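You operate a simulated robot arm through the tools that you are given. There is no shell and no other tool. Be economical: measure what you need, move in short steps, check, and stop when the job is done.

You are at the controls of a simulated robot arm. One attempt, no reset.

Task
Rub the stain bar over both marks on the shirt, knead the lather in and load it.
Fine: the bar goes back where it lay. Set down upright: stain bar.
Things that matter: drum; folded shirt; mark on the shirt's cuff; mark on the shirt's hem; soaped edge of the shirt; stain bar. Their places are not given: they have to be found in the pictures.

The check looks at the end state, three seconds after you hand in, the way a careful person would. Anything else that was tipped, shoved, dropped, spilled or broken makes it a failure. Flat cloth is picked up by pressing the open fingertips on it (5 to 10 N) and closing them slowly along it; thin cloth reads only 2 to 8 mm in the jaws.

Robot
A 6-joint arm with a two-finger parallel gripper, fixed in place. Base frame: the origin is at the foot of the arm, x ahead of it, y to its left, z up. Lengths are in cm, angles in degrees, forces in N, time in s.
With the tool pointing down near the work surface it reaches from about 36 to 82 cm from the base axis. Its first joint turns from -166.0 to 166.0 degrees. Payload 3.91 kg.
Tool frame: the origin (TCP) lies between the finger pads and is the grasp point; the fingertips stand 3 cm ahead of it; z points along the fingers, y is the line along which they close. Largest opening 11 cm; finger width 2, thickness 1; the body of the gripper, 4.8 by 11.2 cm, starts 5.5 cm behind the TCP.
Orientation is that of the tool frame in the base frame, as a unit quaternion [w, x, y, z]. With the fingers straight down and closing along the base's y, the tool's x points along the base's -x, its y along +y and its z along -z.

Tools
- The arm moves only by the tool send_rows. Its argument "motion" is a list of rows, each a list of 7 numbers: the turn, a rotation vector about the tool's x, y, z in degrees, then the shift along the tool's x, y, z in cm, then the opening, from 0 (shut) to 1 (fully open). In form: [[ax, ay, az, x, y, z, grip], ...]. A call has 1 to 10 rows; each row shifts and turns the commanded pose from where the row before left it, along the tool's axes as they then stand. Each row takes 0.2 s and may step no farther than 5 cm and 8.6 degrees from the row before; otherwise, or with a gripper value out of range, the whole call is refused. Where a pose cannot be reached the arm comes as near as it can. A force on the tool above 90 N (or 10 N above the force at the start of the call, whichever is more), or a blocked arm, ends the call early, and 0.2 s more pass. Each finger travels about 4.5 cm/s and halts on what it meets, pressing with about 21 N; the grip force reading is that of the motor and also rises with nothing between the fingers. The clock runs only during rows and for 0.2 s after the last one: add rows that do not move to give the fingers time. The reply holds the time, the measured pose of the TCP, the force on the tool along the base axes, the opening and the grip force, in the units named above and with some noise, with the torque about the TCP (base axes, N m) and any sound that the robot's microphone picked up, and new pictures: "views" is both (left out), scene, wrist or none.
- Cameras (640 x 400 px; columns grow to the right, rows downward): "scene" is fixed at [40.77, 64.65, 155.15]; the picture's right is [-0.33, 0.94, 0.00], its down [0.76, 0.26, -0.60] and it looks along [-0.57, -0.20, -0.80] (base axes); focal length 214 px, centre (320, 200). "wrist" rides on the gripper at [7.7, 0.7, -11.4] in the tool frame; the picture's right is [-0.09, 1.00, 0.00], its down [-0.80, -0.07, -0.59] and it looks along [-0.59, -0.05, 0.80] (tool axes); focal length 270 px, centre (320, 200).
- move_column(by): slides the trunk up (or, below 0, down) by that many cm; the arm rides with it, the base frame stays. It gives what a move gives, with no picture.
- probe_pixels(camera, pixels): for up to 12 pixels [column, row] of the newest picture of that camera ("zoom" is the newest enlarged one), the place [x, y, z] in the base frame of the surface seen there, good to about 0.2 cm, but the place of the scene camera against the robot may be out by one fixed shift of up to 1.2 cm in any direction. No time passes.
- close_up(camera, box): a new picture of the part [left, top, right, bottom] of that camera's present view, enlarged. No time passes.
- finish_job(): hands the job in; it is judged then, once.

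Go step by step. Measure first, check grasps and placings, and put right what went wrong. The budget is 80 turns and 200 pictures, counting those below and the enlarged ones. Unless the task says otherwise, let go and move clear before handing in, and close with one line.

The tools are called after "Call:" by a JSON object that holds its "method" and its "body". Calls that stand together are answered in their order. send_rows: Moves the arm, as the interface text tells. Its arguments: {"type":"object","properties":{"motion":{"type":"array"},"views":{"type":"string","enum":["both","scene","wrist","none"]}},"required":["motion"]} The other tools are called the same way: move_column (by) slides the trunk up or down; probe_pixels (camera, pixels) gives the place of the surface under pixels of a picture; close_up (camera, box) takes an enlarged picture of a part of a camera's view; finish_job () hands the job in.

At the start:

```text
clock: 0.0
ee_pos: [11.93, 42.4, 129.66]
tool_rot: [0.0, -0.001, 1.0, 0.0]
ft_force: [-0.5, -0.1, 0.3]
moment: [-0.05, 0.03, -0.03]
finger_gap: 11.0
finger_force: 0.1
trunk travel left (down, up): [-57.5, 3.5]
```

scene: 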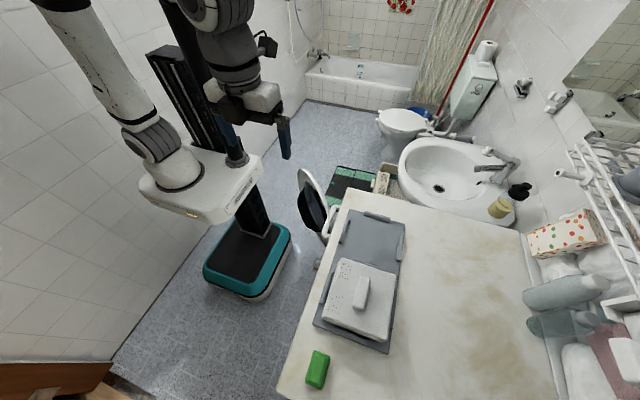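
wrist: 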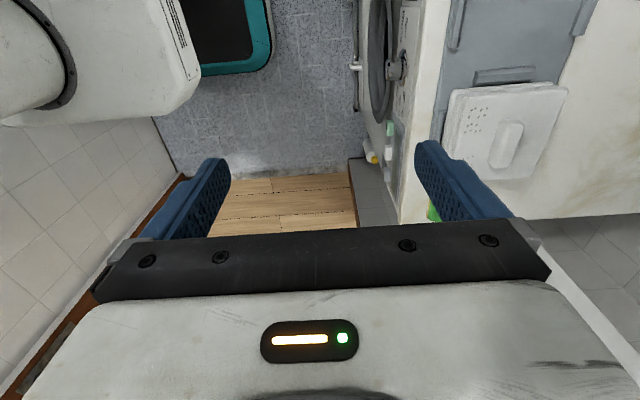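

The scene shows a folded shirt near (360,300) with a white object on it, a green bar at (317,370), and an open washer door near (312,200). I'll zoom in and probe.

Call:
{"method": "close_up", "body": {"camera": "scene", "box": [280, 200, 440, 400]}}

Call:
{"method": "close_up", "body": {"camera": "scene", "box": [270, 150, 370, 250]}}

Call:
{"method": "close_up", "body": {"camera": "wrist", "box": [340, 0, 640, 220]}}

Call:
{"method": "probe_pixels", "body": {"camera": "scene", "pixels": [[317, 370], [312, 384], [320, 355], [360, 293], [338, 262], [394, 272], [325, 320], [384, 338], [345, 200], [480, 300], [310, 190], [340, 322]]}}

```text
2.00 times, centred on (360, 300) of scene
```

zoom: 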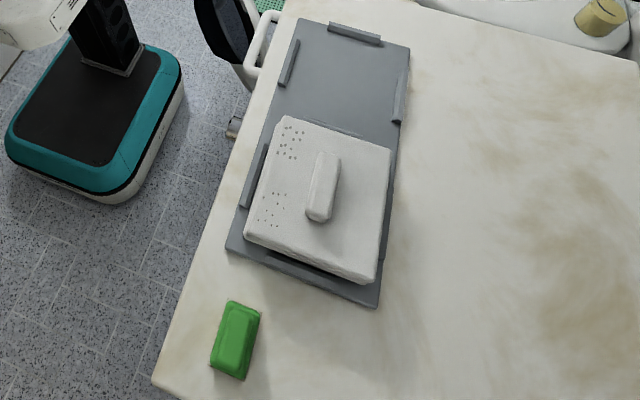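

```text
4.00 times, centred on (320, 200) of scene
```

zoom: 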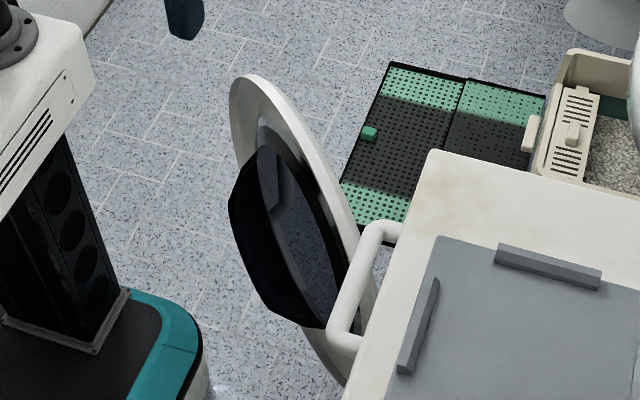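

```text
1.82 times, centred on (490, 110) of wrist
```

zoom: 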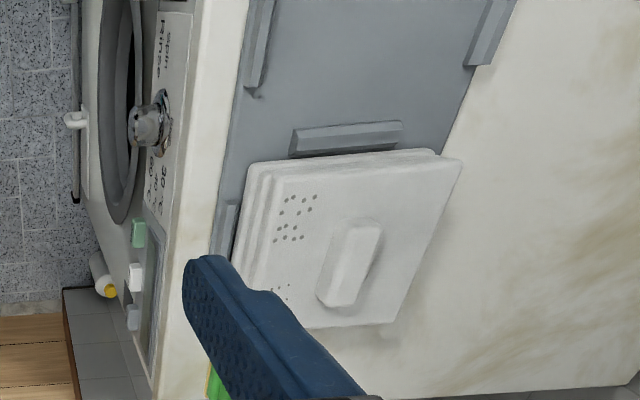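

```text
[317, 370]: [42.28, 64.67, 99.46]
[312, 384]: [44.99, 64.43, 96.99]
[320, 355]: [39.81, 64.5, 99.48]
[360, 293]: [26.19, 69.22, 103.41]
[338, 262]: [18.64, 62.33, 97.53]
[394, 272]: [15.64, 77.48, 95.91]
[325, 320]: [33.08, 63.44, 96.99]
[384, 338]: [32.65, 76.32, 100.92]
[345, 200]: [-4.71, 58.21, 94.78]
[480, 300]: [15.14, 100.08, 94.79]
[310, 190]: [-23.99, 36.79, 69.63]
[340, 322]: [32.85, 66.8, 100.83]
```

I'll look at the shirt, the bar and the drum front at greater magnification.

Call:
{"method": "close_up", "body": {"camera": "scene", "box": [325, 250, 405, 350]}}

Call:
{"method": "close_up", "body": {"camera": "scene", "box": [295, 340, 345, 395]}}

Call:
{"method": "close_up", "body": {"camera": "wrist", "box": [350, 0, 430, 200]}}

Call:
{"method": "probe_pixels", "body": {"camera": "wrist", "pixels": [[384, 5], [376, 60], [384, 110], [360, 60], [408, 60], [355, 5], [428, 60], [390, 60], [396, 20], [390, 150], [480, 120], [505, 150]]}}

```text
4.00 times, centred on (365, 300) of scene
```

zoom: 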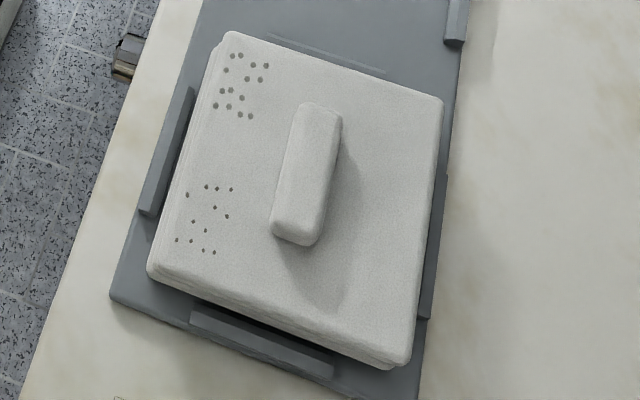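

```text
7.27 times, centred on (320, 368) of scene
```

zoom: 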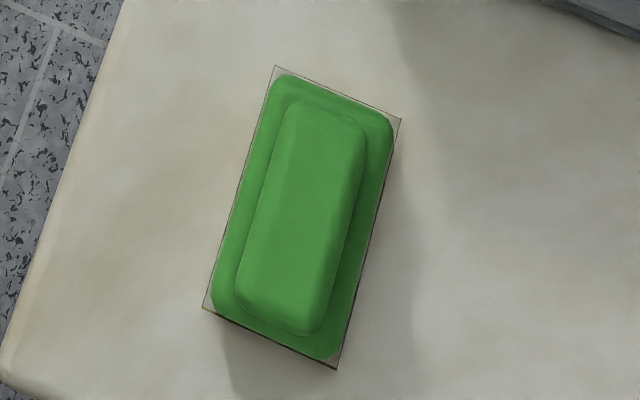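

```text
2.00 times, centred on (390, 100) of wrist
```

zoom: 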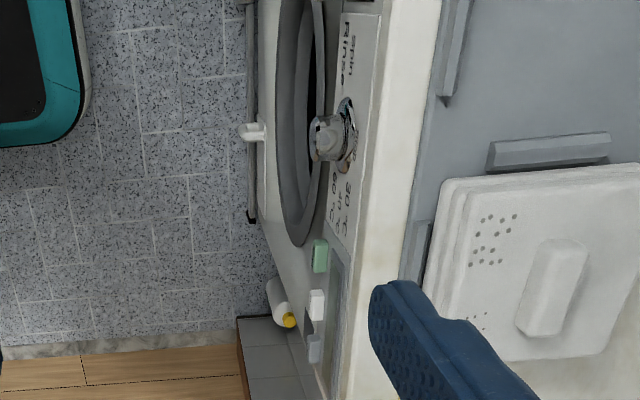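

```text
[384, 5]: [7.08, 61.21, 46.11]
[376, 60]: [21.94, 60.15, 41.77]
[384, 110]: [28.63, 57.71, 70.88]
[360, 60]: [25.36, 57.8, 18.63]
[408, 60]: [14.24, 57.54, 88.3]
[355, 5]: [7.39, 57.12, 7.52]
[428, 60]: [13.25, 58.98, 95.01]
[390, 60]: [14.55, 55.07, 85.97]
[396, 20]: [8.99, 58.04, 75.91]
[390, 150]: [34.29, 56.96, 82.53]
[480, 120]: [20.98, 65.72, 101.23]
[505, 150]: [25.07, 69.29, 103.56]
```

The green bar (around (42,64.6), top z≈99.5) is the stain bar; the two dot groups on the shirt are the marks. I'll move above for a wrist view of the bar and shirt.

Call:
{"method": "send_rows", "body": {"motion": [[0, 0, 0, -3, 3, 2, 1], [0, 0, 0, -3, 3, 2, 1], [0, 0, 0, -3, 3, 2, 1], [0, 0, 0, -3, 3, 2, 1], [0, 0, 0, -3, 3, 1, 1], [0, 0, 0, -2, 3, 1, 1], [0, 0, 0, 0, 0, 0, 1]]}}

```text
clock: 1.6
ee_pos: [28.8, 60.2, 119.69]
tool_rot: [0.0, -0.001, 1.0, 0.0]
ft_force: [0.6, 0.3, -0.2]
moment: [-0.04, -0.03, -0.02]
finger_gap: 11.03
finger_force: 0.0
trunk travel left (down, up): [-57.5, 3.5]
```

scene: 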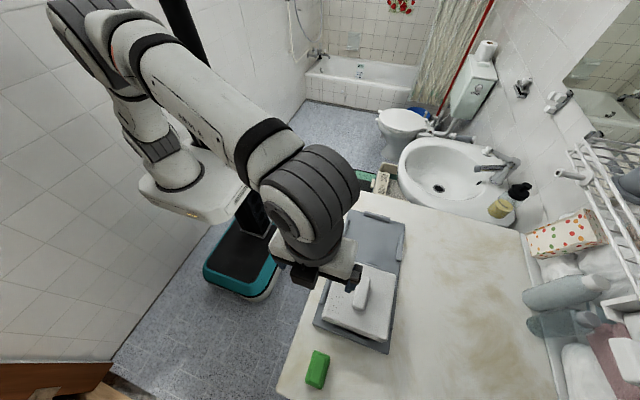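
wrist: 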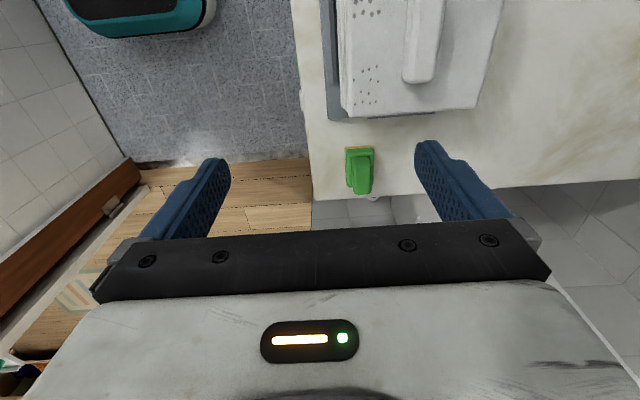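

The bar shows at wrist (360,170) and both marks at (367,8) and (365,85). Probe them.

Call:
{"method": "close_up", "body": {"camera": "wrist", "box": [330, 130, 394, 210]}}

Call:
{"method": "probe_pixels", "body": {"camera": "wrist", "pixels": [[367, 8], [365, 85], [376, 72], [355, 100], [420, 60], [420, 20], [345, 60], [352, 110], [472, 106], [493, 10], [440, 80], [333, 60]]}}

Call:
{"method": "probe_pixels", "body": {"camera": "wrist", "pixels": [[360, 160], [353, 160], [372, 160], [361, 152], [362, 188], [372, 180], [353, 182], [347, 150], [373, 149], [348, 185], [335, 170], [385, 170]]}}

```text
5.00 times, centred on (362, 170) of wrist
```

zoom: 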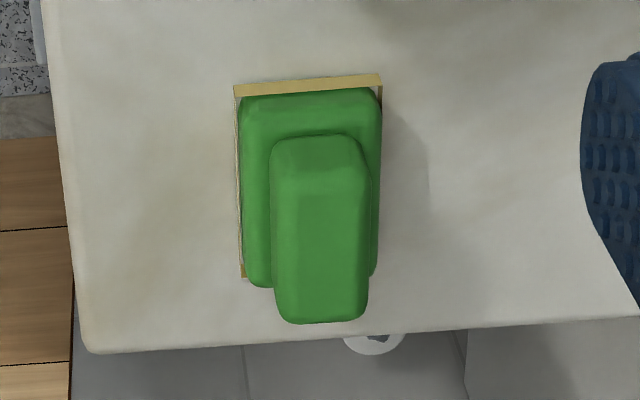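

```text
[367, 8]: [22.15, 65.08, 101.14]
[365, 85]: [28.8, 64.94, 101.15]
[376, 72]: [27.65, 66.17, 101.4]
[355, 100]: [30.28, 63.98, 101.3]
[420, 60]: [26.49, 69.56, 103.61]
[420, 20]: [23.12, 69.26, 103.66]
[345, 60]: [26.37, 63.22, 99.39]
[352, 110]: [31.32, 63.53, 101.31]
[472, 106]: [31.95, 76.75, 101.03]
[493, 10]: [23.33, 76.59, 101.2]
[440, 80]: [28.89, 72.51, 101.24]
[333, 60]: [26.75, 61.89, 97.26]
```

```text
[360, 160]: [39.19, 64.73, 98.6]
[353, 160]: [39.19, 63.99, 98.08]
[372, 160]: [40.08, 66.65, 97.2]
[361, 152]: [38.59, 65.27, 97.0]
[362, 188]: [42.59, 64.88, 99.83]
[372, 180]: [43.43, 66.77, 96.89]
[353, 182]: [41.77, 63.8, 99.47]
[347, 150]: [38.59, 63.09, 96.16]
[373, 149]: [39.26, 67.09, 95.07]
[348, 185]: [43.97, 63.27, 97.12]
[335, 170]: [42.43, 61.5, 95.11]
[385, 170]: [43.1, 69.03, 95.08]
```

Call:
{"method": "probe_pixels", "body": {"camera": "zoom", "pixels": [[285, 220], [310, 220], [350, 220], [364, 220], [320, 145], [320, 310], [285, 290], [358, 290], [255, 110], [370, 105], [260, 275], [376, 250]]}}

Call:
{"method": "probe_pixels", "body": {"camera": "zoom", "pixels": [[240, 90], [378, 79], [241, 275], [236, 180], [382, 100], [262, 200], [250, 150], [315, 115], [320, 155], [320, 300]]}}

```text
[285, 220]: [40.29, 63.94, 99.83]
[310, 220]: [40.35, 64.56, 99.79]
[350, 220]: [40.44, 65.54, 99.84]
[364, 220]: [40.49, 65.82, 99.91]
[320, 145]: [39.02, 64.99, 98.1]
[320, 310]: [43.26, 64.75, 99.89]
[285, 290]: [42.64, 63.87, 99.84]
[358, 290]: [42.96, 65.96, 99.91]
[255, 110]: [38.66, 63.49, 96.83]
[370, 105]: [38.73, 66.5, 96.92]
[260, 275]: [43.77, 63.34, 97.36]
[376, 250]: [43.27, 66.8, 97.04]
```

```text
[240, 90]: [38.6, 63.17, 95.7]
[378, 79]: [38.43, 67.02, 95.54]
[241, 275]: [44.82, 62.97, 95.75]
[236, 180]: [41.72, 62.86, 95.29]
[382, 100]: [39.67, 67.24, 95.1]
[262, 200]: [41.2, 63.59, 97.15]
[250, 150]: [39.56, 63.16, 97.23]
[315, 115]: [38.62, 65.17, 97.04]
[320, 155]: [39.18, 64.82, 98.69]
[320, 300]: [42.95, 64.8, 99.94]
```

Rib of the bar spans y 63.8–66.0, x 39.2–43.6, aligned with base x. I'll go above it.

Call:
{"method": "send_rows", "body": {"motion": [[0, 0, 0, -3.2, 1.2, 2.5, 1], [0, 0, 0, -3.2, 1.2, 2.5, 1], [0, 0, 0, -3.2, 1.2, 2.5, 1], [0, 0, 0, -3.1, 1.15, 2.5, 1], [0, 0, 0, 0, 0, 1.7, 0.6], [0, 0, 0, 0, 0, 0, 0.6], [0, 0, 0, 0, 0, 0, 0.6]]}}

```text
clock: 3.2
ee_pos: [41.71, 65.06, 107.82]
tool_rot: [0.0, -0.001, 1.0, 0.0]
ft_force: [0.6, -0.4, 0.4]
moment: [0.06, 0.02, -0.02]
finger_gap: 6.59
finger_force: 0.1
trunk travel left (down, up): [-57.5, 3.5]
```

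scene: 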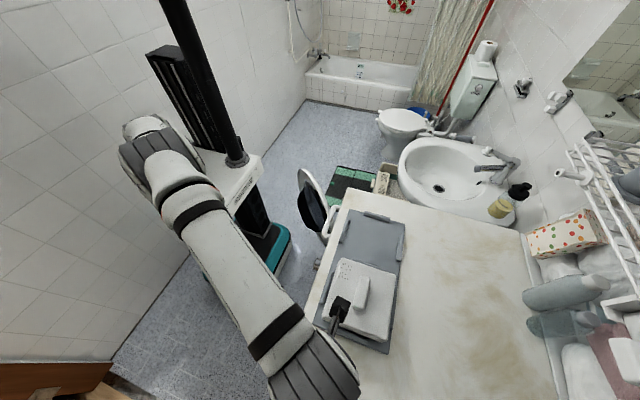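
wrist: 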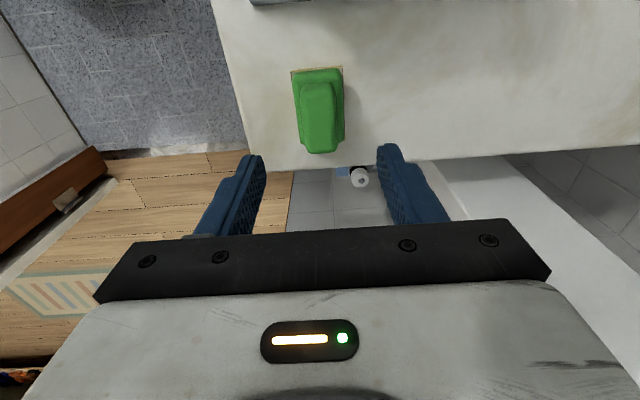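

Centred over the bar. Descend to TCP z≈100.4 and close gently.

Call:
{"method": "send_rows", "body": {"motion": [[0, 0, 0, 0.1, -0.12, 3, 0.6], [0, 0, 0, 0, 0, 3, 0.6], [0, 0, 0, 0, 0, 1.4, 0.6], [0, 0, 0, 0, 0, 0, 0.4], [0, 0, 0, 0, 0, 0, 0.2], [0, 0, 0, 0, 0, 0, 0.1], [0, 0, 0, 0, 0, 0, 0.1], [0, 0, 0, 0, 0, 0, 0.1]]}}

```text
clock: 5.0
ee_pos: [41.51, 65.08, 100.42]
tool_rot: [0.0, -0.002, 1.0, -0.001]
ft_force: [0.5, 0.3, -0.1]
moment: [0.02, -0.03, -0.02]
finger_gap: 2.52
finger_force: 21.0
trunk travel left (down, up): [-57.5, 3.5]
```

scene: 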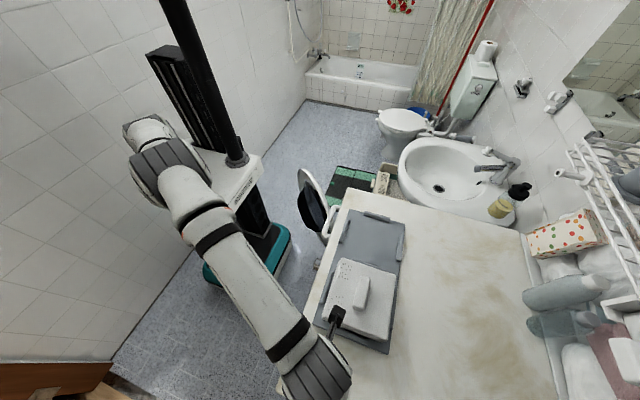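
wrist: 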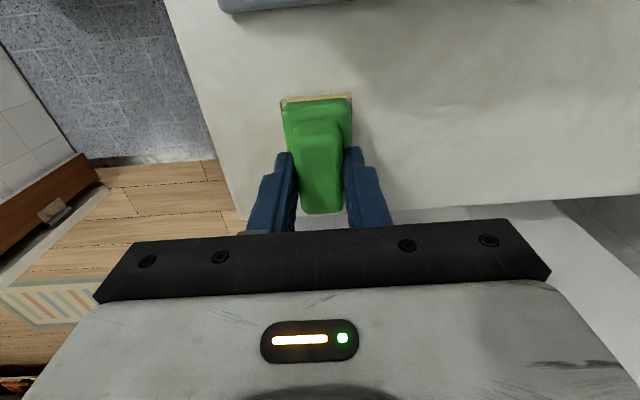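

Gripped (gap 2.52 cm, 21 N). Lift and check.

Call:
{"method": "send_rows", "body": {"motion": [[0, 0, 0, 0, 0, -1, 0.1], [0, 0, 0, 0, 0, -3, 0.1], [0, 0, 0, 0, 0, -3, 0.1], [0, 0, 0, 0, 0, -2, 0.1], [0, 0, 0, 0, 0, 0, 0.1]], "views": "wrist"}}

Call:
{"method": "close_up", "body": {"camera": "wrist", "box": [250, 60, 410, 220]}}

```text
clock: 6.2
ee_pos: [41.61, 65.09, 109.52]
tool_rot: [0.0, -0.001, 1.0, 0.0]
ft_force: [0.2, -0.3, 0.3]
moment: [-0.01, -0.01, 0.01]
finger_gap: 2.53
finger_force: 20.9
trunk travel left (down, up): [-57.5, 3.5]
```

wrist: 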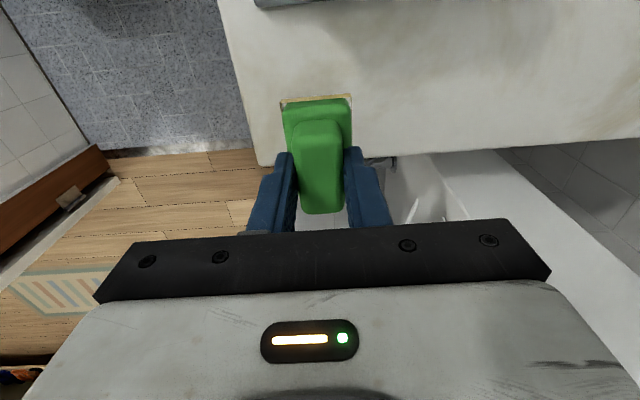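

```text
2.50 times, centred on (330, 140) of wrist
```

zoom: 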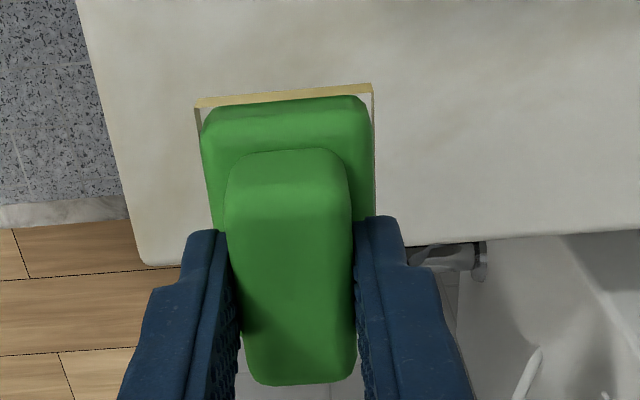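

Bar is held firmly and level (cream base belongs to it). Move above the nearer mark (28.8, 65) and lower to near contact.

Call:
{"method": "send_rows", "body": {"motion": [[0, 0, 0, 4.2, 0, 0, 0.1], [0, 0, 0, 4.2, 0, 0, 0.1], [0, 0, 0, 4.3, 0, 0, 0.1], [0, 0, 0, 0, 0, 1.5, 0.1], [0, 0, 0, 0, 0, 0.6, 0.1], [0, 0, 0, 0, 0, 0.3, 0.1], [0, 0, 0, 0, 0, 0, 0.1]]}}

```text
clock: 7.8
ee_pos: [28.75, 64.92, 106.94]
tool_rot: [0.0, -0.001, 1.0, -0.002]
ft_force: [-0.2, 0.2, -1.2]
moment: [0.01, 0.02, 0.03]
finger_gap: 2.54
finger_force: 21.0
trunk travel left (down, up): [-57.5, 3.5]
```

scene: 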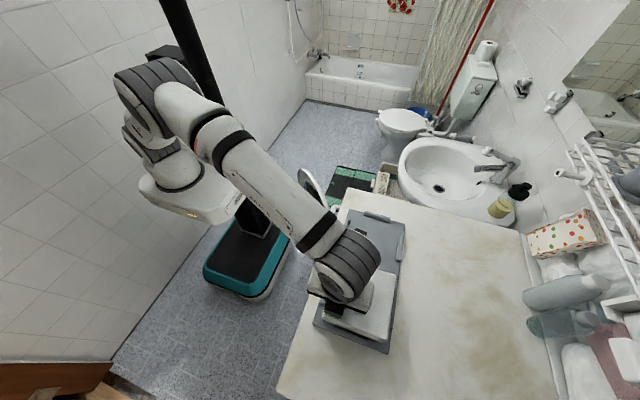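
wrist: 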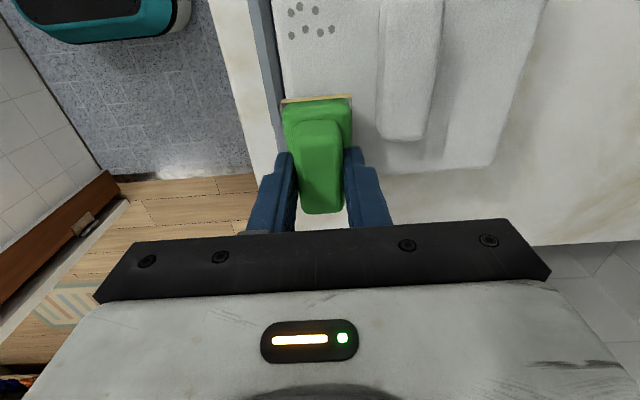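

Just about at the surface. Lower in small steps and read the force.

Call:
{"method": "send_rows", "body": {"motion": [[0, 0, 0, 0, 0, 0.2, 0.1], [0, 0, 0, 0, 0, 0.15, 0.1], [0, 0, 0, 0, 0, 0, 0.1]], "views": "none"}}

```text
clock: 8.6
ee_pos: [28.87, 64.95, 106.65]
tool_rot: [0.0, -0.001, 1.0, -0.001]
ft_force: [-0.5, 0.8, -1.5]
moment: [0.01, 0.0, 0.03]
finger_gap: 2.55
finger_force: 21.1
trunk travel left (down, up): [-57.5, 3.5]
```

Call:
{"method": "send_rows", "body": {"motion": [[0, 0, 0, 0, 0, 0.15, 0.1], [0, 0, 0, 0, 0, 0.15, 0.1], [0, 0, 0, 0, 0, 0, 0.1]], "views": "none"}}

```text
clock: 9.4
ee_pos: [28.88, 64.92, 106.64]
tool_rot: [0.001, -0.001, 1.0, 0.002]
ft_force: [2.1, 3.2, 13.3]
moment: [0.05, 0.07, -0.03]
finger_gap: 2.51
finger_force: 21.2
trunk travel left (down, up): [-57.5, 3.5]
```

Contact now at 13 N; ease off a little and rub back and forth over this mark.

Call:
{"method": "send_rows", "body": {"motion": [[0, 0, 0, 0, 0, -0.1, 0.1], [0, 0, 0, 0.8, 0, 0, 0.1], [0, 0, 0, 0.8, 0, 0, 0.1], [0, 0, 0, -0.8, 0, 0, 0.1], [0, 0, 0, -0.8, 0, 0, 0.1], [0, 0, 0, -0.8, 0, 0, 0.1], [0, 0, 0, -0.8, 0, 0, 0.1], [0, 0, 0, 0.8, 0, 0, 0.1], [0, 0, 0, 0.8, 0, 0, 0.1], [0, 0, 0, 0, 0, 0, 0.1]], "views": "wrist"}}

```text
clock: 11.6
ee_pos: [28.95, 64.87, 106.52]
tool_rot: [-0.001, -0.001, 1.0, 0.002]
ft_force: [10.5, 0.5, 16.6]
moment: [-0.03, -0.45, 0.0]
finger_gap: 2.51
finger_force: 20.5
trunk travel left (down, up): [-57.5, 3.5]
```

wrist: 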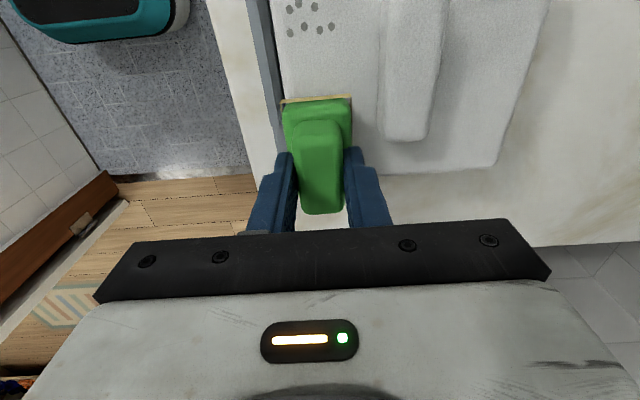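

Force a bit high (17 N); ease off 0.15 and do more strokes with the same reach.

Call:
{"method": "send_rows", "body": {"motion": [[0, 0, 0, 0, 0, -0.15, 0.1], [0, 0, 0, 1, 0, 0, 0.1], [0, 0, 0, 1, 0, 0, 0.1], [0, 0, 0, -1, 0, 0, 0.1], [0, 0, 0, -1, 0, 0, 0.1], [0, 0, 0, -1, 0, 0, 0.1], [0, 0, 0, -1, 0, 0, 0.1], [0, 0, 0, 1, 0, 0, 0.1], [0, 0, 0, 1, 0, 0, 0.1], [0, 0, 0, 0, 0, 0, 0.1]], "views": "none"}}

Call:
{"method": "send_rows", "body": {"motion": [[0, 0, 0, 0, 0, -1, 0.1], [0, 0, 0, 2, 0, -1, 0.1], [0, 0, 0, 3, 0, 0, 0.1], [0, 0, 0, 1.7, 0, 0, 0.1], [0, 0, 0, 0, 0, 0, 0.1]], "views": "both"}}

```text
clock: 13.8
ee_pos: [28.9, 65.14, 106.66]
tool_rot: [0.0, 0.0, 1.0, 0.0]
ft_force: [-0.1, 0.3, -0.8]
moment: [-0.02, -0.02, 0.0]
finger_gap: 2.51
finger_force: 20.7
trunk travel left (down, up): [-57.5, 3.5]
```

```text
clock: 15.0
ee_pos: [22.14, 64.9, 108.76]
tool_rot: [0.0, -0.001, 1.0, 0.0]
ft_force: [-0.6, 0.1, -0.6]
moment: [0.02, 0.03, 0.02]
finger_gap: 2.53
finger_force: 21.4
trunk travel left (down, up): [-57.5, 3.5]
```

scene: 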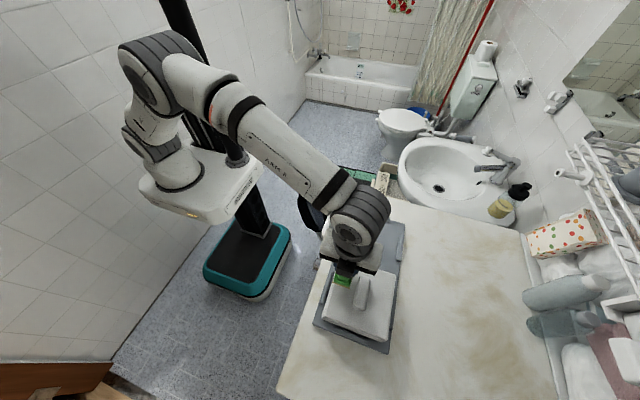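
wrist: 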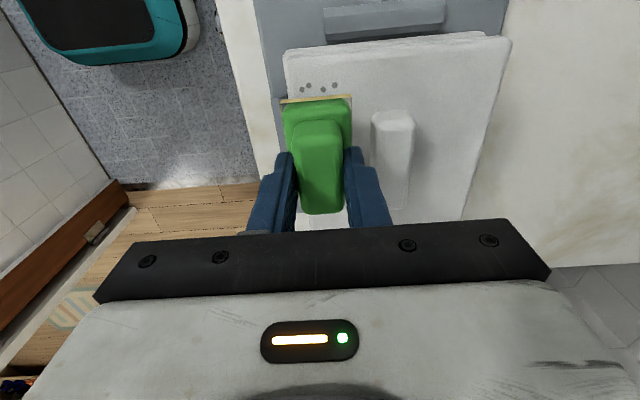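

The near mark should now be visible to the scene camera; check whether it took soap, and probe the far mark.

Call:
{"method": "close_up", "body": {"camera": "scene", "box": [315, 255, 395, 345]}}

Call:
{"method": "close_up", "body": {"camera": "wrist", "box": [270, 30, 430, 220]}}

Call:
{"method": "probe_pixels", "body": {"camera": "wrist", "pixels": [[320, 88], [300, 85], [335, 85], [320, 70], [288, 50], [510, 40]]}}

```text
4.44 times, centred on (355, 300) of scene
```

zoom: 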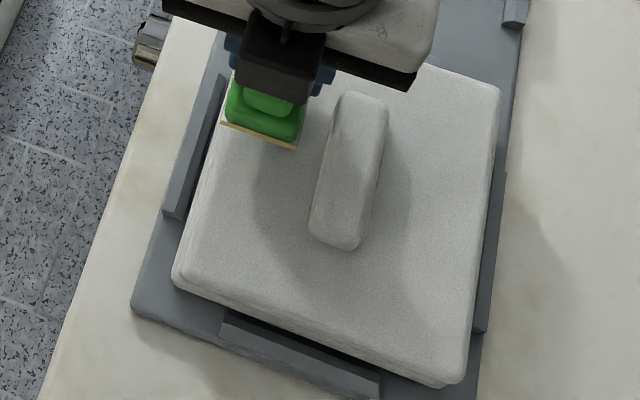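

```text
2.11 times, centred on (350, 125) of wrist
```

zoom: 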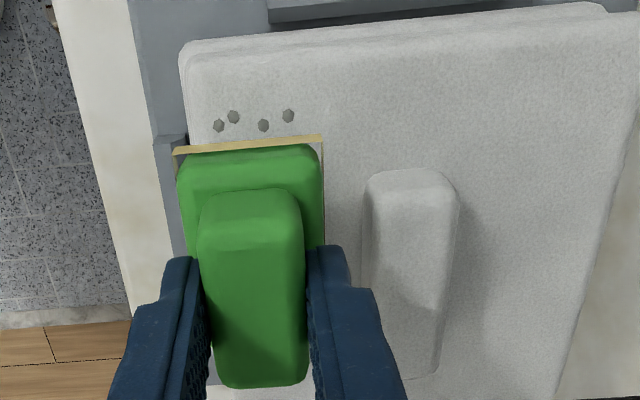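

```text
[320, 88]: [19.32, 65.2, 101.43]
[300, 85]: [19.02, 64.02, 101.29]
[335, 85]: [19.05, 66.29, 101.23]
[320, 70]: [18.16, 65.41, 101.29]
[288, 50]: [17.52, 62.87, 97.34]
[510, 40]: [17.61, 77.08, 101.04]
```

The near mark is gone. The far mark extends to x≈18.8; centre at about 20.8, so rub there at light pressure.

Call:
{"method": "send_rows", "body": {"motion": [[0, 0, 0, 1.3, 0.1, 1.2, 0.1], [0, 0, 0, 0, 0, 0.8, 0.1], [0, 0, 0, 0, 0, 0.22, 0.1], [0, 0, 0, 0, 0, 0, 0.1]], "views": "none"}}

```text
clock: 16.0
ee_pos: [20.84, 65.11, 106.59]
tool_rot: [0.001, -0.001, 1.0, 0.001]
ft_force: [1.4, 1.9, 13.3]
moment: [0.0, 0.03, -0.04]
finger_gap: 2.54
finger_force: 20.8
trunk travel left (down, up): [-57.5, 3.5]
```

Call:
{"method": "send_rows", "body": {"motion": [[0, 0, 0, 0.8, 0, -0.05, 0.1], [0, 0, 0, 0.8, 0, 0, 0.1], [0, 0, 0, -0.8, 0, 0, 0.1], [0, 0, 0, -0.8, 0, 0, 0.1], [0, 0, 0, -0.8, 0, 0, 0.1], [0, 0, 0, -0.8, 0, 0, 0.1], [0, 0, 0, 0.8, 0, 0, 0.1], [0, 0, 0, 0.8, 0, 0, 0.1], [0, 0, 0, 0.8, 0, 0, 0.1], [0, 0, 0, -0.8, 0, 0, 0.1]], "views": "none"}}

Call:
{"method": "send_rows", "body": {"motion": [[0, 0, 0, 0.8, 0, 0, 0.1], [0, 0, 0, 0.8, 0, 0, 0.1], [0, 0, 0, -0.8, 0, 0, 0.1], [0, 0, 0, -0.8, 0, 0, 0.1], [0, 0, 0, 0, 0, -1, 0.1], [0, 0, 0, 0, 0, -2, 0.1], [0, 0, 0, -3, 0, -2, 0.1], [0, 0, 0, -4, 0, 0, 0.1], [0, 0, 0, -4, 0, 0, 0.1], [0, 0, 0, 0, 0, 0, 0.1]], "views": "both"}}

Call:
{"method": "close_up", "body": {"camera": "wrist", "box": [240, 0, 560, 200]}}

Call:
{"method": "close_up", "body": {"camera": "scene", "box": [315, 255, 395, 345]}}

```text
clock: 18.2
ee_pos: [20.76, 64.89, 106.55]
tool_rot: [0.001, -0.001, 1.0, 0.0]
ft_force: [-5.5, -0.8, 10.9]
moment: [0.02, 0.36, 0.03]
finger_gap: 2.53
finger_force: 20.9
trunk travel left (down, up): [-57.5, 3.5]
```

```text
clock: 20.4
ee_pos: [31.95, 64.91, 111.53]
tool_rot: [0.0, -0.001, 1.0, -0.001]
ft_force: [0.1, 0.0, -0.2]
moment: [0.0, -0.03, 0.0]
finger_gap: 2.53
finger_force: 21.5
trunk travel left (down, up): [-57.5, 3.5]
```

scene: 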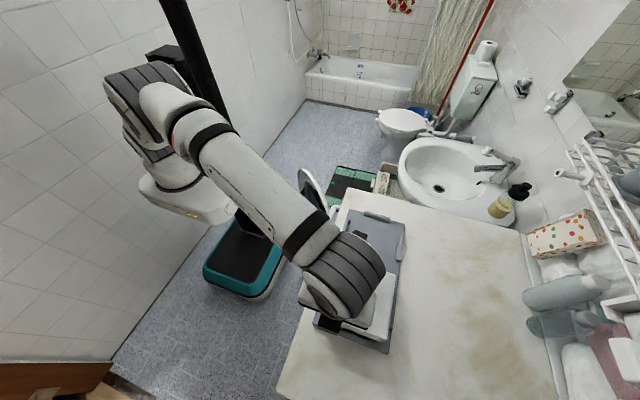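
wrist: 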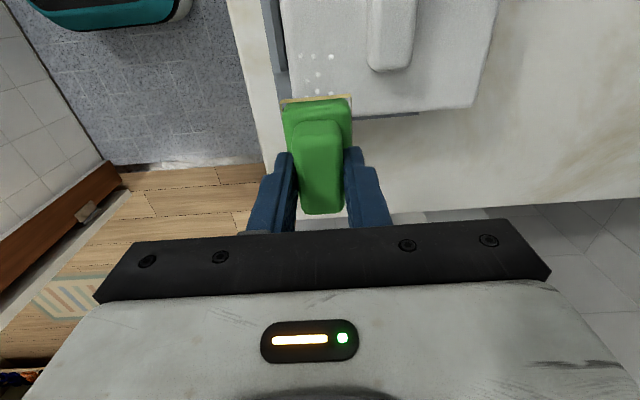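

```text
2.00 times, centred on (400, 100) of wrist
```

zoom: 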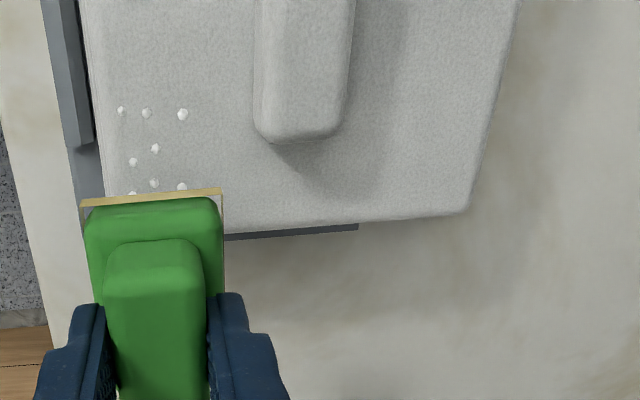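

```text
4.44 times, centred on (355, 300) of scene
```

zoom: 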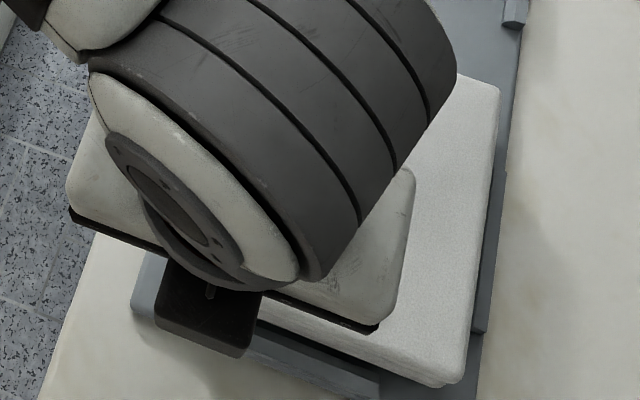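

White lather now shows on the near mark. Carry the bar back over its spot and check the far mark from the scene camera.

Call:
{"method": "send_rows", "body": {"motion": [[0, 0, 0, -4.8, 0, 0, 0.1], [0, 0, 0, -4.8, 0.1, 2, 0.1], [0, 0, 0, 0, 0, 3, 0.1], [0, 0, 0, 0, 0, 0, 0.1], [0, 0, 0, 0, 0, 0, 0.1]]}}

Call:
{"method": "close_up", "body": {"camera": "scene", "box": [315, 255, 395, 345]}}

```text
refused: row 2 steps farther than a row can; nothing moved
```

```text
4.44 times, centred on (355, 300) of scene
```

zoom: 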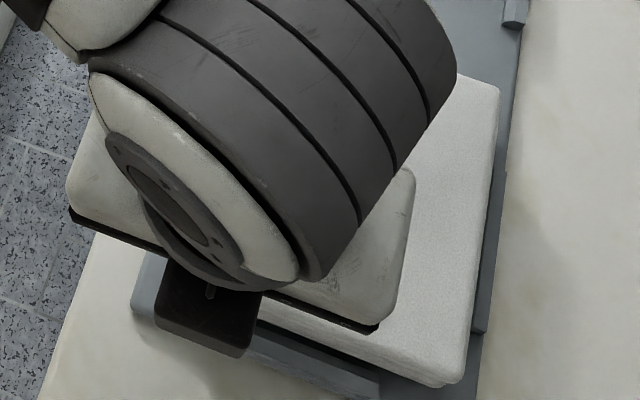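

The call was refused for step length; resend with shorter rows.

Call:
{"method": "send_rows", "body": {"motion": [[0, 0, 0, -4.8, 0, 0, 0.1], [0, 0, 0, -4.8, 0.1, 0, 0.1], [0, 0, 0, 0, 0, 3, 0.1], [0, 0, 0, 0, 0, 2, 0.1], [0, 0, 0, 0, 0, 0, 0.1]]}}

Call:
{"method": "close_up", "body": {"camera": "scene", "box": [315, 255, 395, 345]}}

```text
clock: 21.6
ee_pos: [41.37, 65.26, 106.43]
tool_rot: [0.0, -0.001, 1.0, 0.0]
ft_force: [0.1, -0.5, -0.7]
moment: [0.03, -0.01, -0.06]
finger_gap: 2.53
finger_force: 21.3
trunk travel left (down, up): [-57.5, 3.5]
```

scene: 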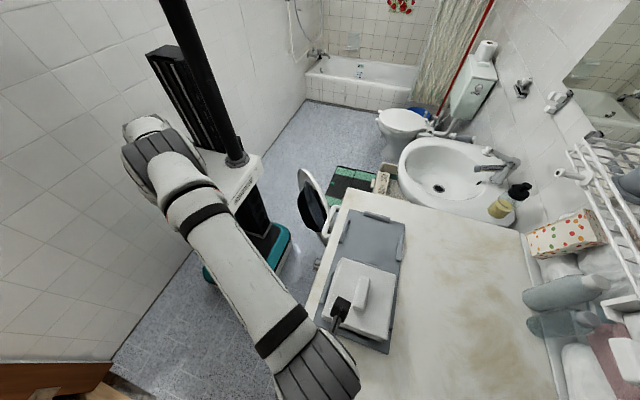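
wrist: 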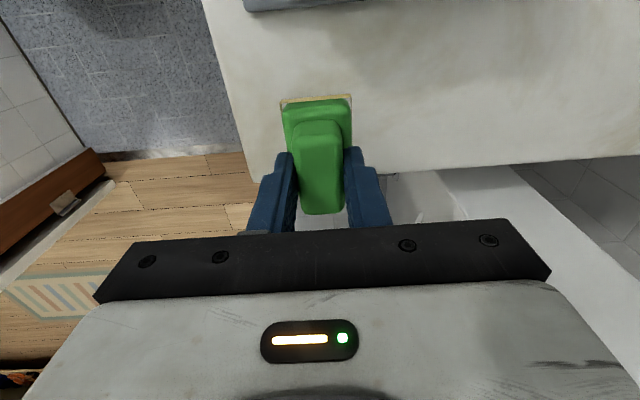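

```text
4.44 times, centred on (355, 300) of scene
```

zoom: 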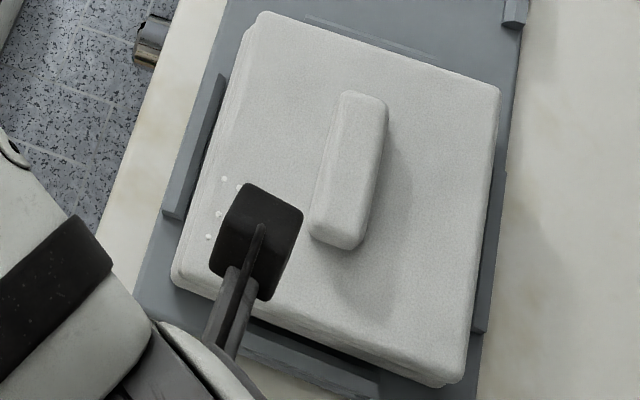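

Both marks are gone and lather shows at the soaped edge. Set the bar back at (41.5, 65.08, 100.45).

Call:
{"method": "send_rows", "body": {"motion": [[0, 0, 0, -0.1, -0.1, 3, 0.1], [0, 0, 0, 0, 0, 2, 0.1], [0, 0, 0, 0, 0, 0.8, 0.1], [0, 0, 0, 0, 0, 0.15, 0.1], [0, 0, 0, 0, 0, 0, 0.1], [0, 0, 0, 0, 0, 0, 0.1]], "views": "none"}}

```text
clock: 23.0
ee_pos: [41.56, 65.14, 100.57]
tool_rot: [0.001, -0.001, 1.0, 0.0]
ft_force: [0.4, 0.1, -1.3]
moment: [0.03, -0.01, 0.01]
finger_gap: 2.53
finger_force: 20.9
trunk travel left (down, up): [-57.5, 3.5]
```

Call:
{"method": "send_rows", "body": {"motion": [[0, 0, 0, 0, -0.05, 0.1, 0.1], [0, 0, 0, 0, 0, 0.07, 0.1], [0, 0, 0, 0, 0, 0, 0.1], [0, 0, 0, 0, 0, 0, 0.3], [0, 0, 0, 0, 0, 0, 0.4], [0, 0, 0, 0, 0, 0, 0.5], [0, 0, 0, 0, 0, 0, 0.5]], "views": "none"}}

Call:
{"method": "send_rows", "body": {"motion": [[0, 0, 0, 0, 0, -3, 0.5], [0, 0, 0, 0, 0, -4, 0.5], [0, 0, 0, 3, -2, -3, 0.5], [0, 0, 0, 3, -2, -3, 0], [0, 0, 0, 4, -2, 0, 0], [0, 0, 0, 4, -2, 0, 0], [0, 0, 0, 0, 0, 0, 0], [0, 0, 0, 0, 0, 0, 0]]}}

Call:
{"method": "close_up", "body": {"camera": "wrist", "box": [320, 0, 560, 220]}}

Call:
{"method": "close_up", "body": {"camera": "scene", "box": [315, 255, 395, 345]}}

```text
clock: 24.6
ee_pos: [41.44, 65.01, 100.34]
tool_rot: [-0.001, -0.001, 1.0, 0.0]
ft_force: [-0.1, 1.0, -0.5]
moment: [0.0, -0.01, 0.02]
finger_gap: 5.5
finger_force: 0.1
trunk travel left (down, up): [-57.5, 3.5]
```

```text
clock: 26.4
ee_pos: [27.52, 56.84, 113.33]
tool_rot: [0.0, 0.0, 1.0, 0.0]
ft_force: [-0.4, -0.7, 1.0]
moment: [0.0, 0.0, 0.0]
finger_gap: 0.02
finger_force: 21.1
trunk travel left (down, up): [-57.5, 3.5]
```

scene: 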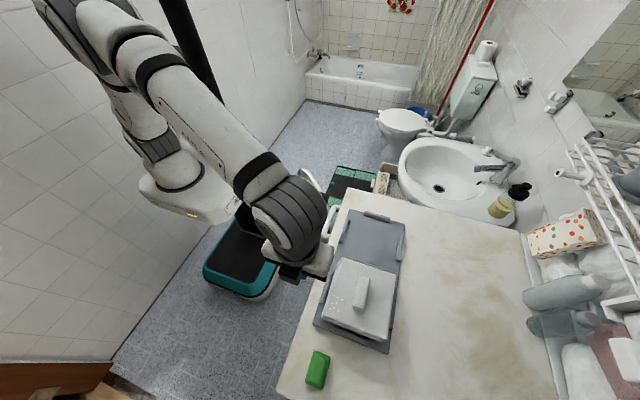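
wrist: 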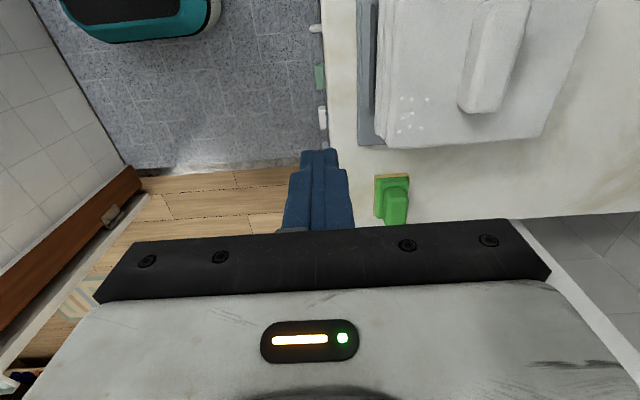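

```text
1.82 times, centred on (440, 110) of wrist
```

zoom: 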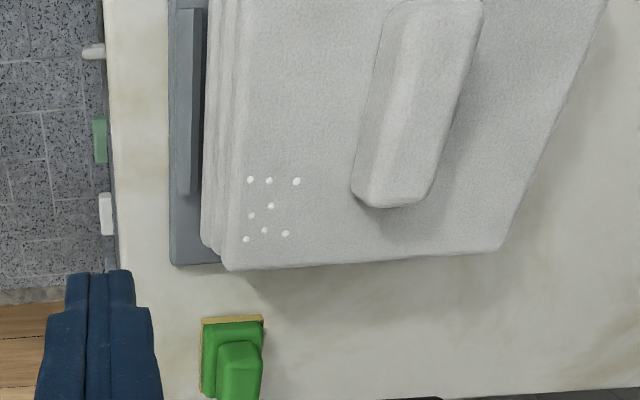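

```text
4.44 times, centred on (355, 300) of scene
```

zoom: 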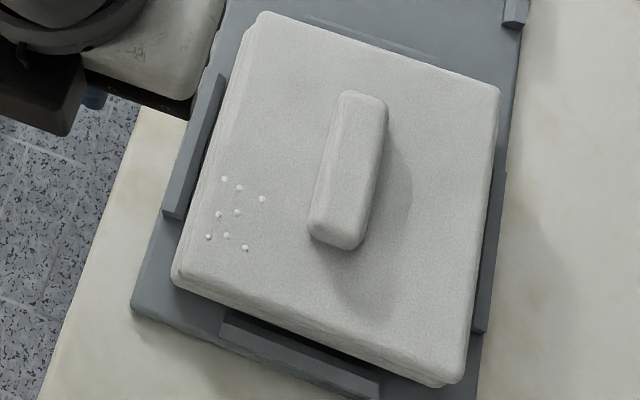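

Bar is back upright, fingers closed. Locate the lather dots and the bar.

Call:
{"method": "probe_pixels", "body": {"camera": "wrist", "pixels": [[411, 98], [430, 100], [413, 126], [428, 126], [418, 113], [404, 128], [396, 205], [381, 180], [407, 178], [395, 60], [383, 60], [482, 104]]}}

Call:
{"method": "close_up", "body": {"camera": "wrist", "box": [370, 80, 450, 140]}}

```text
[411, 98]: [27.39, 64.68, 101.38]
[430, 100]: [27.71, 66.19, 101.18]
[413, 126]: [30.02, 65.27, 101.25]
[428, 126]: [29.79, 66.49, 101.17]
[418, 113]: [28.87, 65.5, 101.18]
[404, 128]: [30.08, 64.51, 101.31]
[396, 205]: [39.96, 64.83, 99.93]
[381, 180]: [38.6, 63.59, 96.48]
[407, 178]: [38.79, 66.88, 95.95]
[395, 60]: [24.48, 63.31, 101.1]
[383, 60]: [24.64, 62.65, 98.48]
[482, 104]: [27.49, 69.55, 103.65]
```

```text
6.67 times, centred on (410, 110) of wrist
```

zoom: 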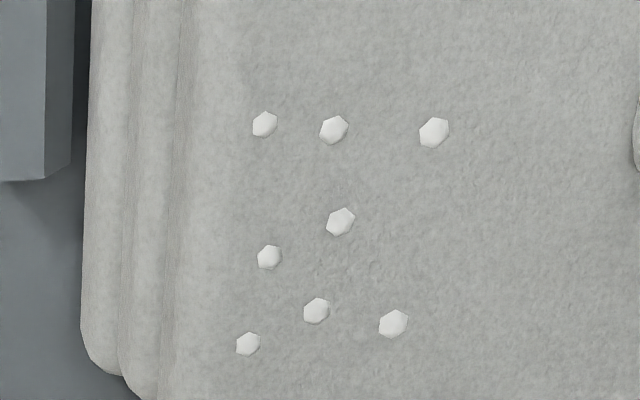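

Lather centred at (28.8, 65.4), z 101.2. Bring the closed fingertips down there until contact.

Call:
{"method": "send_rows", "body": {"motion": [[0, 0, 0, -0.6, 4.3, 0, 0], [0, 0, 0, -0.6, 4.3, 0, 0], [0, 0, 0, 0, 0, 4, 0], [0, 0, 0, 0, 0, 3.6, 0], [0, 0, 0, 0, 0, 1.3, 0], [0, 0, 0, 0, 0, 0.4, 0], [0, 0, 0, 0, 0, 0, 0]], "views": "none"}}

```text
clock: 28.0
ee_pos: [28.68, 65.5, 104.27]
tool_rot: [0.001, 0.0, 1.0, 0.001]
ft_force: [1.7, 1.0, 7.5]
moment: [0.05, 0.0, 0.01]
finger_gap: 0.0
finger_force: 21.2
trunk travel left (down, up): [-57.5, 3.5]
```

Contact at 7.5 N. Knead: strokes across with pressing pulses.

Call:
{"method": "send_rows", "body": {"motion": [[0, 0, 0, 0.7, 0, 0, 0], [0, 0, 0, 0.7, 0, 0, 0], [0, 0, 0, -0.7, 0, 0, 0], [0, 0, 0, -0.7, 0, 0, 0], [0, 0, 0, -0.7, 0, 0, 0], [0, 0, 0, -0.7, 0, 0, 0], [0, 0, 0, 0.7, 0, 0, 0], [0, 0, 0, 0.7, 0, 0, 0], [0, 0, 0, 0, 0, -1.5, 0], [0, 0, 0, 0, 0, 0, 0]]}}

Call:
{"method": "close_up", "body": {"camera": "scene", "box": [315, 255, 395, 345]}}

Call:
{"method": "close_up", "body": {"camera": "wrist", "box": [240, 40, 480, 220]}}

```text
clock: 30.2
ee_pos: [28.73, 65.57, 105.43]
tool_rot: [0.0, -0.001, 1.0, -0.001]
ft_force: [0.0, -1.4, 0.3]
moment: [-0.01, -0.02, 0.01]
finger_gap: 0.01
finger_force: 21.0
trunk travel left (down, up): [-57.5, 3.5]
```

scene: 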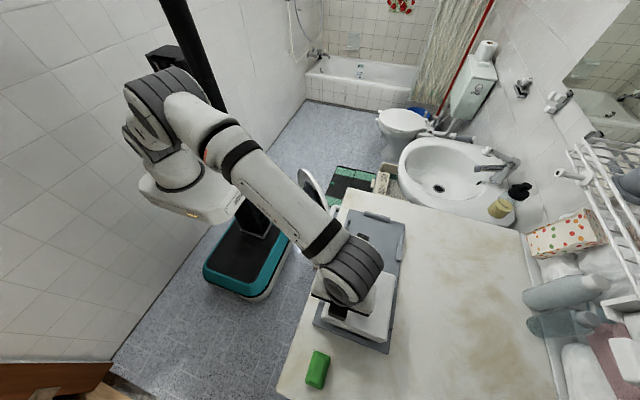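
wrist: 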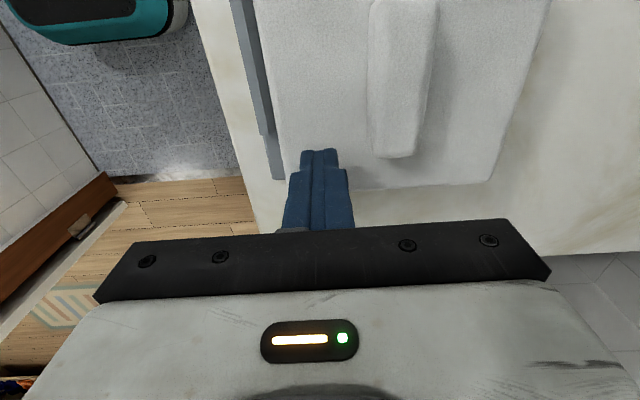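

```text
4.44 times, centred on (355, 300) of scene
```

zoom: 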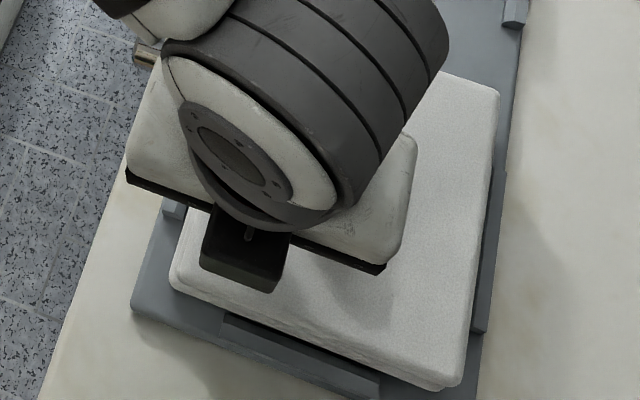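

```text
2.22 times, centred on (360, 130) of wrist
```

zoom: 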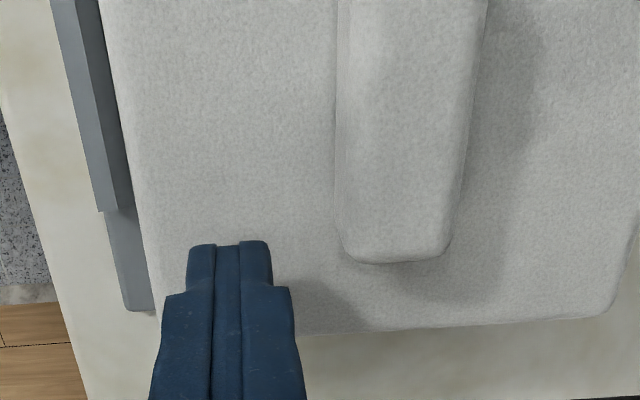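

The lather appears gone. Retract to the side and verify, and get views of door and drum.

Call:
{"method": "send_rows", "body": {"motion": [[0, 0, 0, 0, 0, -4, 0], [0, 0, 0, 0, 0, -4, 0], [0, 0, 0, 2, -4, -1, 0], [0, 0, 0, 2, -4, 0, 0], [0, 0, 0, 2, -4, 0, 0], [0, 0, 0, 2, -4, 0, 0], [0, 0, 0, 2, -4, 0, 0], [0, 0, 0, 2, -4, 0, 0], [0, 0, 0, 0, 0, 0, 0]]}}

Call:
{"method": "close_up", "body": {"camera": "scene", "box": [315, 255, 395, 345]}}

Call:
{"method": "probe_pixels", "body": {"camera": "scene", "pixels": [[330, 225], [300, 172], [312, 190], [325, 210], [300, 185], [318, 225], [328, 240], [317, 265], [340, 205], [335, 215]]}}

```text
clock: 32.2
ee_pos: [17.06, 41.58, 114.49]
tool_rot: [0.001, 0.0, 1.0, 0.0]
ft_force: [-0.9, -0.9, -0.5]
moment: [0.0, 0.0, -0.02]
finger_gap: 0.0
finger_force: 21.1
trunk travel left (down, up): [-57.5, 3.5]
```

scene: 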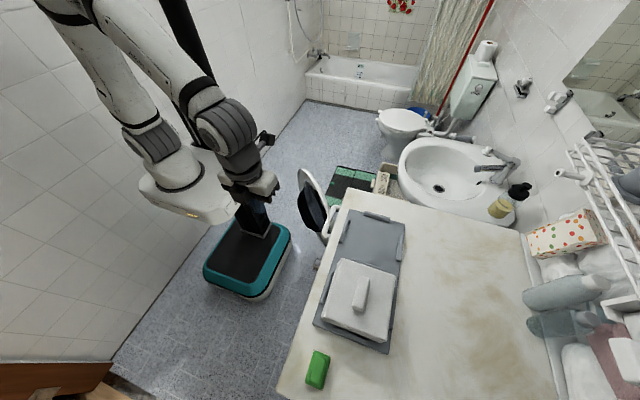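
wrist: 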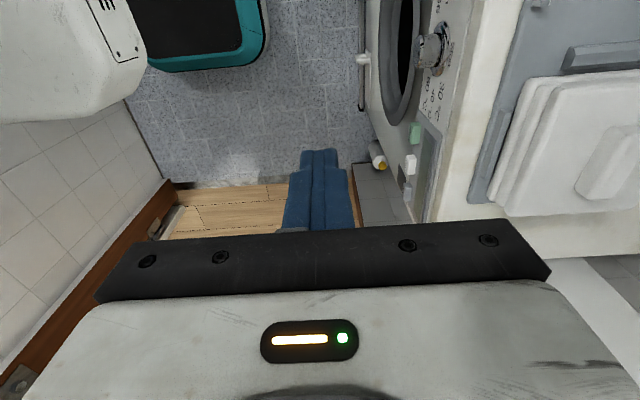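

```text
4.44 times, centred on (355, 300) of scene
```

zoom: 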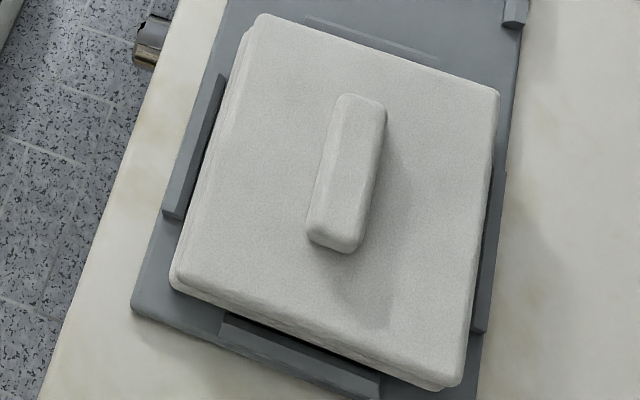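

```text
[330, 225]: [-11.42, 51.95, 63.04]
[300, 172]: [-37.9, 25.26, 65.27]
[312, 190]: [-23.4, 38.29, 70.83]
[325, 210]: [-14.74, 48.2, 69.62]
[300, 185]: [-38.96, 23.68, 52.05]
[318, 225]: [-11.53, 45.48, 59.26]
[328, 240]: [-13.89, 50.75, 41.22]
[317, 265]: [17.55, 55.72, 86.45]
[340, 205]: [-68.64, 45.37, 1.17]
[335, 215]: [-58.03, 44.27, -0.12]
```

Lather is gone and the shirt lies unmoved. Now lower the trunk and tilt the tool to inspect the drum opening.

Call:
{"method": "move_column", "body": {"by": -35}}

Call:
{"method": "send_rows", "body": {"motion": [[-8.5, 0, 0, 0, 0, 0, 0], [-8.5, 0, 0, 0, 0, 0, 0], [-8.5, 0, 0, 0, 0, 0, 0], [-8.5, 0, 0, 0, 0, 0, 0], [-8.5, 0, 0, 0, 0, 0, 0], [-8.5, 0, 0, 0, 0, 0, 0], [-8.5, 0, 0, 0, 0, 0, 0], [0, 0, 0, 0, 0, 0, 0]]}}

```text
clock: 35.6
ee_pos: [16.9, 41.54, 79.48]
tool_rot: [0.0, -0.001, 1.0, -0.001]
ft_force: [0.6, -0.7, -0.5]
moment: [0.01, 0.01, 0.01]
finger_gap: 0.0
finger_force: 21.1
trunk travel left (down, up): [-22.5, 38.5]
```

```text
clock: 37.4
ee_pos: [17.5, 42.69, 80.12]
tool_rot: [0.0, 0.0, 0.868, 0.496]
ft_force: [1.0, 0.2, 0.5]
moment: [-0.01, 0.02, 0.03]
finger_gap: 0.0
finger_force: 21.5
out of reach, approached as far as the arm can: row 7
trunk travel left (down, up): [-22.5, 38.5]
```

scene: 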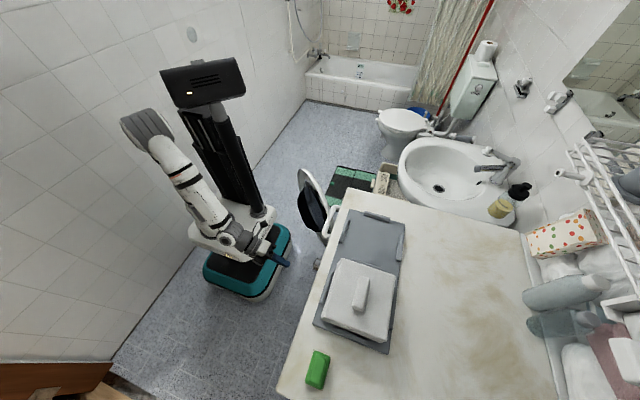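
wrist: 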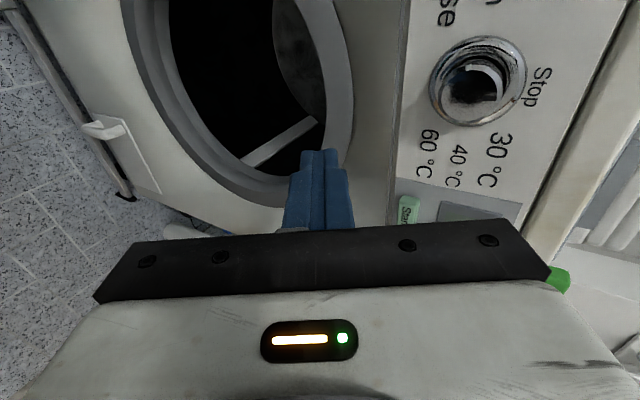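

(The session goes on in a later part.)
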